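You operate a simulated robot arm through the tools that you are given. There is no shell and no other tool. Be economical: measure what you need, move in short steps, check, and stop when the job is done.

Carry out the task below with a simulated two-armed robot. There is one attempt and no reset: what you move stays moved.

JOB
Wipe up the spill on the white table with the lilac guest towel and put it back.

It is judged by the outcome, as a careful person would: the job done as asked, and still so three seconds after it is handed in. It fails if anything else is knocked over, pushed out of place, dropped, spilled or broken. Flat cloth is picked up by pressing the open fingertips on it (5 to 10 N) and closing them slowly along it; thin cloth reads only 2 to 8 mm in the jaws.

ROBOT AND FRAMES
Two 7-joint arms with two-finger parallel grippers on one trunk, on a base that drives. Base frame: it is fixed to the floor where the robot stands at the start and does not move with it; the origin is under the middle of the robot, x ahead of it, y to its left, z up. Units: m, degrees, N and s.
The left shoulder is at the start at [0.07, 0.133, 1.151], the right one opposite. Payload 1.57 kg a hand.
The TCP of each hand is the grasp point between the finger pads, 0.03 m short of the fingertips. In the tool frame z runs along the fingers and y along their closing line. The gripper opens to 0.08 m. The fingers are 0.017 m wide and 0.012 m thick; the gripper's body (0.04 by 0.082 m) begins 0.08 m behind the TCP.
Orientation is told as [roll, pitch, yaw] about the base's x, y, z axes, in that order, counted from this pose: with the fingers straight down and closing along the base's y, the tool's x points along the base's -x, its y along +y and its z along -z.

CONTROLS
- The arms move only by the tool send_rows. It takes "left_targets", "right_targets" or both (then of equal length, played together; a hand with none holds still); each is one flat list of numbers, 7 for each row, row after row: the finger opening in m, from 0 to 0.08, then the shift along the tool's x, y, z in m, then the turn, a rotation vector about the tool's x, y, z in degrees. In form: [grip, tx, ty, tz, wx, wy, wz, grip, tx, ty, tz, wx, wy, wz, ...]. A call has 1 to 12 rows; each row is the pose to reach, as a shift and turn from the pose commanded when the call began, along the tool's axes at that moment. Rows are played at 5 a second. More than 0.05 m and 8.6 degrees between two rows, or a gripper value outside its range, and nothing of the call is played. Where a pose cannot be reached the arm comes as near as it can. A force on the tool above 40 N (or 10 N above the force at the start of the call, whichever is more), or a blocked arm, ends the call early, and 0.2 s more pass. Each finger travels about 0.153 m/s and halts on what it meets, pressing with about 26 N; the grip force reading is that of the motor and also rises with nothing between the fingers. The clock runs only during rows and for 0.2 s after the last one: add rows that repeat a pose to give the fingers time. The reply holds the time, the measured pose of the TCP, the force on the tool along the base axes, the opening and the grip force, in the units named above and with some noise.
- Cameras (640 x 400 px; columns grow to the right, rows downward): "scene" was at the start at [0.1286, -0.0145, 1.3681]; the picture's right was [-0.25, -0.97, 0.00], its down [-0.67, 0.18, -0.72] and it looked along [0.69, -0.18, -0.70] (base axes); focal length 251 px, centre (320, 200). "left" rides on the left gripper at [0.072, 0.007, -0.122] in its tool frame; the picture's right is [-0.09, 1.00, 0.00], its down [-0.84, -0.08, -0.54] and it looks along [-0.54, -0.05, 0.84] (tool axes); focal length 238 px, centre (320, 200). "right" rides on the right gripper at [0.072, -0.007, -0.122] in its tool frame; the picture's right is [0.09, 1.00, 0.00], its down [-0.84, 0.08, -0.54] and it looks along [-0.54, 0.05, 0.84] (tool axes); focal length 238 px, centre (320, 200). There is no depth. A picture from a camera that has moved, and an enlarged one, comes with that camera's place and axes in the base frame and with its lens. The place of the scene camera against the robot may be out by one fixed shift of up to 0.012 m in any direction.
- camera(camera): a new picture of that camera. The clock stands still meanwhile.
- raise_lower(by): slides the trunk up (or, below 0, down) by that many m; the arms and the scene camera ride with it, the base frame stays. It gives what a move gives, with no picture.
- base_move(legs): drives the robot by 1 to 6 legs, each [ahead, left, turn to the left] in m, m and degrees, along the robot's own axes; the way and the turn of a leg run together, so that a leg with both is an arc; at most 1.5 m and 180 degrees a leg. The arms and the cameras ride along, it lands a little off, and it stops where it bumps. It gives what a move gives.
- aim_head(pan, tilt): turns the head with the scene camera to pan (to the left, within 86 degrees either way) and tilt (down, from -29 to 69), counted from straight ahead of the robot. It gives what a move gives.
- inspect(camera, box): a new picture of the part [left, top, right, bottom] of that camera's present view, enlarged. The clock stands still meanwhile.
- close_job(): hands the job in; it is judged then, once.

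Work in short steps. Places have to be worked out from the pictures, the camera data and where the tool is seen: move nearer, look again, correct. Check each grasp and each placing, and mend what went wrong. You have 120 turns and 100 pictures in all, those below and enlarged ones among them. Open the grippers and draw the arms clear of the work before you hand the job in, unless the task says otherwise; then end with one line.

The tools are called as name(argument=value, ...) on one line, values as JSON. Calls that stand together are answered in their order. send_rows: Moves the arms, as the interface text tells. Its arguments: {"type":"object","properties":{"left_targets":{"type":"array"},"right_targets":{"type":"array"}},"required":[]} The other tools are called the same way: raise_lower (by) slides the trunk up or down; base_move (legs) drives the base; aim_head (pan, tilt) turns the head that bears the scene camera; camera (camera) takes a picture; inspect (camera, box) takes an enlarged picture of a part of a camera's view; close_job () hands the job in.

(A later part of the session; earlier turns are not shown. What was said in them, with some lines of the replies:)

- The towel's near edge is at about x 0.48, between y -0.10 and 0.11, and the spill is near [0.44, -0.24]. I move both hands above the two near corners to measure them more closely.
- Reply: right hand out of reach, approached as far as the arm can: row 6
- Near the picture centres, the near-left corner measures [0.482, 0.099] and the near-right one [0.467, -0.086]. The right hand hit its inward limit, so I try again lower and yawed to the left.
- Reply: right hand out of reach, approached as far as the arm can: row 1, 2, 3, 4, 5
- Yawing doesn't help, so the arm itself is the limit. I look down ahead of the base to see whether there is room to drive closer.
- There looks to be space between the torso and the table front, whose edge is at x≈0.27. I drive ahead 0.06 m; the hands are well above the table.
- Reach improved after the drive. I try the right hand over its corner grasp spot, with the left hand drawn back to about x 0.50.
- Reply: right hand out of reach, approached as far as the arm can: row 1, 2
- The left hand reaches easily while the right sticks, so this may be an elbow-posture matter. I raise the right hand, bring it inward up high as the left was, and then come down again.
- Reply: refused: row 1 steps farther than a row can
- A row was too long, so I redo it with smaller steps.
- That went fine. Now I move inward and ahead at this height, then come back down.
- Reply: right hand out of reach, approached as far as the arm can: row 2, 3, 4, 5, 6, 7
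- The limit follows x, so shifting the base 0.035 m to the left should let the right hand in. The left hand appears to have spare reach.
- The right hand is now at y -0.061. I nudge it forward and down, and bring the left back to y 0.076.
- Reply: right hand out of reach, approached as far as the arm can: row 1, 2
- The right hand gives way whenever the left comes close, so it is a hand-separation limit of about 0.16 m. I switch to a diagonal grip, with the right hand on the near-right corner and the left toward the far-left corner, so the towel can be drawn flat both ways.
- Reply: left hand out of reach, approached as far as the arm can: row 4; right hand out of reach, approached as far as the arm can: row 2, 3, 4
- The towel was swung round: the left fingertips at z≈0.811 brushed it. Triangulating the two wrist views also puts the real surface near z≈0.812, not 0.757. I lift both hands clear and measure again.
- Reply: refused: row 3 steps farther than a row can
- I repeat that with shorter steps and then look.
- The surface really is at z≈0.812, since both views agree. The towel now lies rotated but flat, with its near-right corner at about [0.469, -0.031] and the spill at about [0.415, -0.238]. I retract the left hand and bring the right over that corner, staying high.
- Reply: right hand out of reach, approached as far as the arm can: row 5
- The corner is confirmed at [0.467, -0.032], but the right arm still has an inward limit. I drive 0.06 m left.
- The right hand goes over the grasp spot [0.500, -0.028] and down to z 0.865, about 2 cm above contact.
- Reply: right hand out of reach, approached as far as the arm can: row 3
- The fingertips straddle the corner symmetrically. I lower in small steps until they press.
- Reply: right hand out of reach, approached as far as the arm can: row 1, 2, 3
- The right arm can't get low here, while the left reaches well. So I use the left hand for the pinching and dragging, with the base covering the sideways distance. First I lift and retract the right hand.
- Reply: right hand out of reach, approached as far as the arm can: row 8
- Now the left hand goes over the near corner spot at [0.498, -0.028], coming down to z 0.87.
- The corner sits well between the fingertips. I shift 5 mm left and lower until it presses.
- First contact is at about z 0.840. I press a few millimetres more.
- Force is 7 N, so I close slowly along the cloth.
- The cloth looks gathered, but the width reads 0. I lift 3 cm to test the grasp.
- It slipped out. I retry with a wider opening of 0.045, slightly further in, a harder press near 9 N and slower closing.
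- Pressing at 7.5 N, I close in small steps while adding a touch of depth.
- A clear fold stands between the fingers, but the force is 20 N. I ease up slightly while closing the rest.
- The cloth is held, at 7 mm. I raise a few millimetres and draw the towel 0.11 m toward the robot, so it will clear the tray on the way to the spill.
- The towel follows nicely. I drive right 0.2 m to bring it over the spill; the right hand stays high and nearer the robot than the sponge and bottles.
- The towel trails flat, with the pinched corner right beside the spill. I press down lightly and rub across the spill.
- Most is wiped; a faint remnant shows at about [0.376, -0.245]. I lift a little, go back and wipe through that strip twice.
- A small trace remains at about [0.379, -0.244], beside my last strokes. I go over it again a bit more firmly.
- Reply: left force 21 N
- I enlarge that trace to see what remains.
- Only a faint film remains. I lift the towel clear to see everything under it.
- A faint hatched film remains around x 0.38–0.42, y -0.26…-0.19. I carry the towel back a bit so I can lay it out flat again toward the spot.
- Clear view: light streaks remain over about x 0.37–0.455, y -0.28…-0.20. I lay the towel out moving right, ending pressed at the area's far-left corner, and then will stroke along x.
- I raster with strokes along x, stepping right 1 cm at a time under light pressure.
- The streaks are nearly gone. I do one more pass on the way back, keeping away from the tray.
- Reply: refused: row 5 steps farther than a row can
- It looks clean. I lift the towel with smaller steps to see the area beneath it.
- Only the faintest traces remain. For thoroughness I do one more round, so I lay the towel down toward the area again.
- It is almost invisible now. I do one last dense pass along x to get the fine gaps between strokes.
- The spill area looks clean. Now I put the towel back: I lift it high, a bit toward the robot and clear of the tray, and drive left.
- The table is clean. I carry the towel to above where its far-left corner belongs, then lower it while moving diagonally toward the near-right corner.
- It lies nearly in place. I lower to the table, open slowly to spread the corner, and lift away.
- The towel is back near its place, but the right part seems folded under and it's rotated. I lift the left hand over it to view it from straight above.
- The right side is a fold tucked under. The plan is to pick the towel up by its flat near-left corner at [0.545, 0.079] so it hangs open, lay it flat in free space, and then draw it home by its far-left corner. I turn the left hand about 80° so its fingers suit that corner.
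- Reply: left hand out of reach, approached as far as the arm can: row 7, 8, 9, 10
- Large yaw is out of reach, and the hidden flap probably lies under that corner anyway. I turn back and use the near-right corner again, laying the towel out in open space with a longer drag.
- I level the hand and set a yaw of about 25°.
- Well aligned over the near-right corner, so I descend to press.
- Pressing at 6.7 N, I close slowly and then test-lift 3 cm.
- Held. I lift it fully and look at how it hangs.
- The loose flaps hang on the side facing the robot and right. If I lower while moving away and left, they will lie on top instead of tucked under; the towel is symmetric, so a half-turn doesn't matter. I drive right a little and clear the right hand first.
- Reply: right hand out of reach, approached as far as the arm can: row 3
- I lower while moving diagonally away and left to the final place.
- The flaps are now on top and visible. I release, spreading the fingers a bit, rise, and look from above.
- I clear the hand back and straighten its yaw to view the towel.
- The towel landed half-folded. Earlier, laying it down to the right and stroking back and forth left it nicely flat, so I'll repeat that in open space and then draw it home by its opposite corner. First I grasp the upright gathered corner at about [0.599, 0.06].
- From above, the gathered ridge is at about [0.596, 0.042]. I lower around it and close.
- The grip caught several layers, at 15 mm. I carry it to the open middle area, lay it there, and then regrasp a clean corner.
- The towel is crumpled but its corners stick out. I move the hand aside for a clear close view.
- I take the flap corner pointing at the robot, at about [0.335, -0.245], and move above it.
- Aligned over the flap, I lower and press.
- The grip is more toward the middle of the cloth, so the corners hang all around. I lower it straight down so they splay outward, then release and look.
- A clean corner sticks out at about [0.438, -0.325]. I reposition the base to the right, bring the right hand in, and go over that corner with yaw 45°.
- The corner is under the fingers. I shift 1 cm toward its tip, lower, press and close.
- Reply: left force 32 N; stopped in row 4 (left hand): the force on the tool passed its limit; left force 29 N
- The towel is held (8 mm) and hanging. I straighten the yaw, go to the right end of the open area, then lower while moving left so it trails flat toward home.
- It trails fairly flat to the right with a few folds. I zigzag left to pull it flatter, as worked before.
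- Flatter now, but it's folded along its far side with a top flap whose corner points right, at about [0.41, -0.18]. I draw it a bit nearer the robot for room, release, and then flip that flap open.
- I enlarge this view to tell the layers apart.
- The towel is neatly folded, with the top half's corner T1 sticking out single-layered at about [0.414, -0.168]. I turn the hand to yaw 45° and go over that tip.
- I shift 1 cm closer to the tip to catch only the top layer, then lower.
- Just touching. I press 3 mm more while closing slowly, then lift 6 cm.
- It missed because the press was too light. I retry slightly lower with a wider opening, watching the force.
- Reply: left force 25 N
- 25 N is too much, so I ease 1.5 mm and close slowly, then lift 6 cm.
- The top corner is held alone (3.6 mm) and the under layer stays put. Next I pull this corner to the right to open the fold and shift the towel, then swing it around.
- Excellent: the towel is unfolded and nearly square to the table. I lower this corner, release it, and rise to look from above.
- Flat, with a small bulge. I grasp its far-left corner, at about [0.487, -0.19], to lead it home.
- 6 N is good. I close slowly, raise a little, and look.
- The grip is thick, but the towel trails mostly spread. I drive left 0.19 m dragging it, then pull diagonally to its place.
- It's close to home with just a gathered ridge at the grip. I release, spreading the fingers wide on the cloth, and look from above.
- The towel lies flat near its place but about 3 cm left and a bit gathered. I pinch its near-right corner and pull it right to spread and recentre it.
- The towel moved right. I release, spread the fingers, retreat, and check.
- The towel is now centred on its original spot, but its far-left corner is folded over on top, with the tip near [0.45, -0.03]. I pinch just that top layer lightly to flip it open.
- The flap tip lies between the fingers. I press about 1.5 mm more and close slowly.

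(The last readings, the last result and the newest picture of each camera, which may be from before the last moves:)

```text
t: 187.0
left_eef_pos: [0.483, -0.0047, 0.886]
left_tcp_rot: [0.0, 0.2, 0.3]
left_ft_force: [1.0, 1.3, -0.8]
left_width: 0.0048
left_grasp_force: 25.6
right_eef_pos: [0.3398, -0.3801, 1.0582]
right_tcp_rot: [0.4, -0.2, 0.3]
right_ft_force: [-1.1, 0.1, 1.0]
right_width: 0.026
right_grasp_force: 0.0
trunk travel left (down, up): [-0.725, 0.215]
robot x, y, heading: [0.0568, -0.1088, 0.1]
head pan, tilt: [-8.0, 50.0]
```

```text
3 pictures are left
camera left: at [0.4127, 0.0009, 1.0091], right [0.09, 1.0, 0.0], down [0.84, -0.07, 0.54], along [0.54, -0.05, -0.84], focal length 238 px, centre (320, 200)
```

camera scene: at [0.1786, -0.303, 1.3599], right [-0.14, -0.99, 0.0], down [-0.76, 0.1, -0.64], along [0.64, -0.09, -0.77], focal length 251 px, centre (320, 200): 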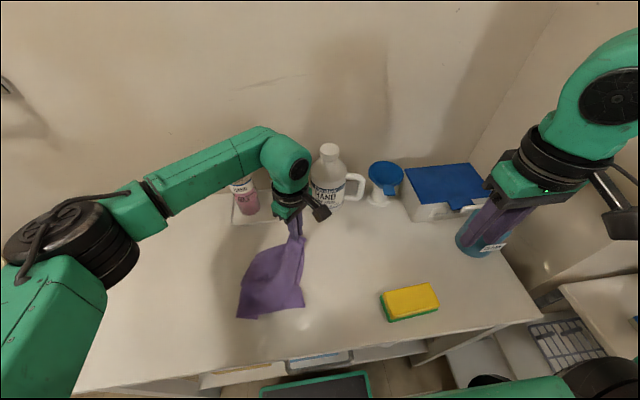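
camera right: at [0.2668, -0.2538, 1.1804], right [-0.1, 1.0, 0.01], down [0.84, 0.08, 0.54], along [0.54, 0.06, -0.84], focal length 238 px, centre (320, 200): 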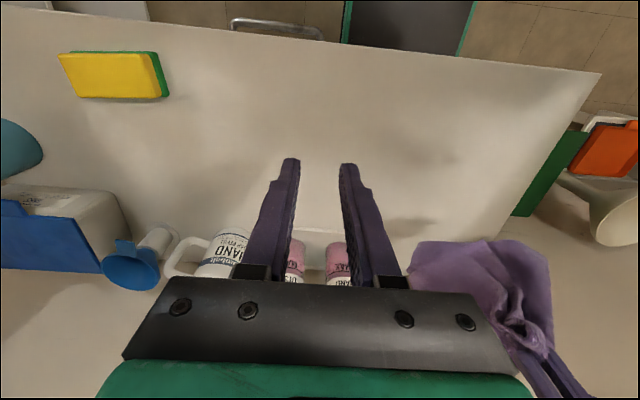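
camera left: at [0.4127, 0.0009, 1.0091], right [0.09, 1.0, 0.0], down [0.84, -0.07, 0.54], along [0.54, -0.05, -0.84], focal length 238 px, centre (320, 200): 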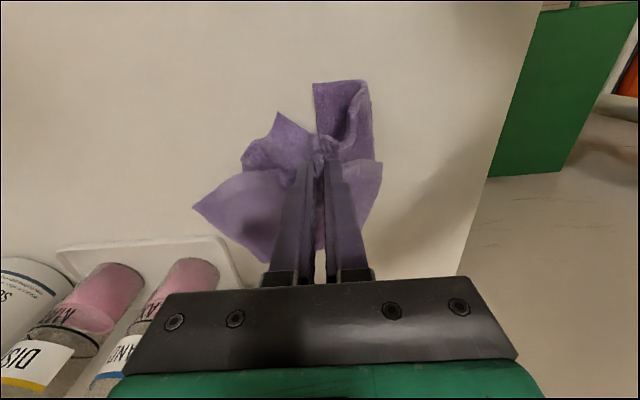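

Both layers came along. I set it back down exactly where it was, drawing slightly toward the corner, and open the fingers wide to smooth it.

send_rows(left_targets=[0, 0.008, -0.006, 0.02, 0, 0, 0, 0, 0.02, -0.015, 0.038, 0, 0, 0, 0, 0.032, -0.025, 0.042, 0, 0, 0, 0.01, 0.032, -0.025, 0.046, 0, 0, 0, 0.02, 0.032, -0.025, 0.0475, 0, 0, 0, 0.03, 0.032, -0.025, 0.0475, 0, 0, 0, 0.045, 0.032, -0.025, 0.0475, 0, 0, 0, 0.06, 0.032, -0.025, 0.0475, 0, 0, 0, 0.08, 0.032, -0.025, 0.0475, 0, 0, 0, 0.08, 0.032, -0.025, 0.0475, 0, 0, 0])

send_rows(left_targets=[0.08, 0, 0, -0.03, 0, 0, 0, 0.08, 0, 0, -0.07, 0, 0, 0, 0.08, 0.02, 0.02, -0.1, 0, 0, 0, 0.08, 0.04, 0.04, -0.13, 0, 0, 0, 0.08, 0.06, 0.07, -0.15, 0, 0, 0, 0.08, 0.08, 0.1, -0.16, 0, 0, 0, 0.08, 0.1, 0.14, -0.16, 0, 0, 0])

inspect(camera="scene", box=[180, 140, 380, 290])

```text
t: 189.2
left_eef_pos: [0.4516, -0.0315, 0.838]
left_tcp_rot: [0.1, 0.2, 0.3]
left_ft_force: [0.2, -0.5, 0.2]
left_width: 0.08
left_grasp_force: 0.1
right_eef_pos: [0.3386, -0.3829, 1.0574]
right_tcp_rot: [0.3, -0.2, 0.3]
right_ft_force: [-0.1, 0.3, -0.1]
right_width: 0.026
right_grasp_force: 0.1
trunk travel left (down, up): [-0.725, 0.215]
robot x, y, heading: [0.0535, -0.1109, 0.2]
head pan, tilt: [-8.0, 50.0]
```

```text
t: 190.8
left_eef_pos: [0.3501, 0.1094, 0.9995]
left_tcp_rot: [0.0, 0.2, 0.3]
left_ft_force: [-0.9, -0.1, -0.1]
left_width: 0.0802
left_grasp_force: 0.0
right_eef_pos: [0.3365, -0.3808, 1.0589]
right_tcp_rot: [0.3, -0.4, 0.3]
right_ft_force: [0.1, 0.3, 1.5]
right_width: 0.0258
right_grasp_force: 0.0
trunk travel left (down, up): [-0.725, 0.215]
robot x, y, heading: [0.0546, -0.111, 0.2]
head pan, tilt: [-8.0, 50.0]
```

```text
2.67 times, centred on (280, 215) of scene
camera zoom: at [0.1748, -0.1135, 1.3602], right [-0.14, -0.99, 0.0], down [-0.76, 0.1, -0.64], along [0.64, -0.09, -0.76], focal length 668 px, centre (427, 160)
```

zoom: 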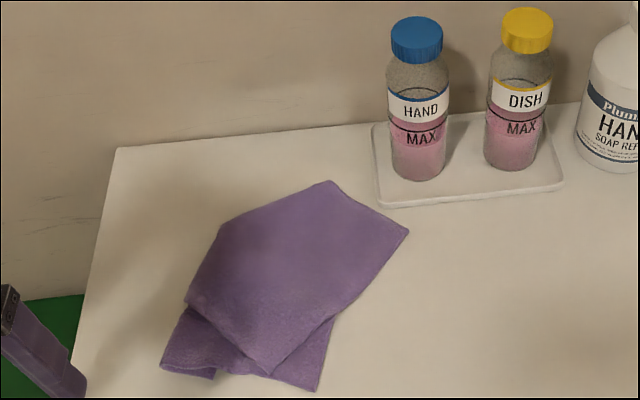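

The towel now lies smooth on its spot, within about 3 cm of where it started, clear of the tray. I stop adjusting, draw both arms clear with open grippers, and take a last overview.

send_rows(left_targets=[0.08, 0.02, 0.03, -0.03, 0, 0, 0, 0.08, 0.04, 0.06, -0.06, 0, 0, 0, 0.08, 0.06, 0.09, -0.08, 0, 0, 0], right_targets=[0.05, 0.01, 0, -0.01, 0, 0, 0, 0.08, 0.02, 0, -0.02, 0, 0, 0, 0.08, 0.03, 0, -0.03, 0, 0, 0])

camera(camera="scene")

```text
t: 191.6
left_eef_pos: [0.2899, 0.1967, 1.0795]
left_tcp_rot: [0.1, 0.1, -0.1]
left_ft_force: [-0.4, 0.3, -0.3]
left_width: 0.08
left_grasp_force: 0.1
right_eef_pos: [0.3083, -0.3791, 1.0823]
right_tcp_rot: [0.6, -0.5, 0.3]
right_ft_force: [-1.3, 0.2, 1.0]
right_width: 0.0801
right_grasp_force: 0.1
right hand out of reach, approached as far as the arm can: row 3
trunk travel left (down, up): [-0.725, 0.215]
robot x, y, heading: [0.0499, -0.1141, 0.3]
head pan, tilt: [-8.0, 50.0]
```

```text
1 pictures are left
camera scene: at [0.176, -0.1154, 1.3601], right [-0.14, -0.99, 0.0], down [-0.76, 0.1, -0.64], along [0.64, -0.09, -0.77], focal length 251 px, centre (320, 200)
```

scene: 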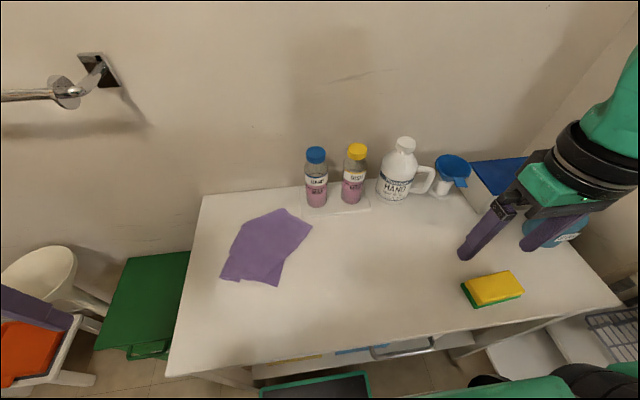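

The spill is gone, the towel is back in its place, the bottles, tray and sponge look undisturbed, and both arms are clear. I hand the job in.

close_job()

```text
The job is handed in.
```

The spill is wiped up and the lilac towel is back about 3 cm from its original spot, but it lies turned, with one part folded under; nothing else on the table appears moved.
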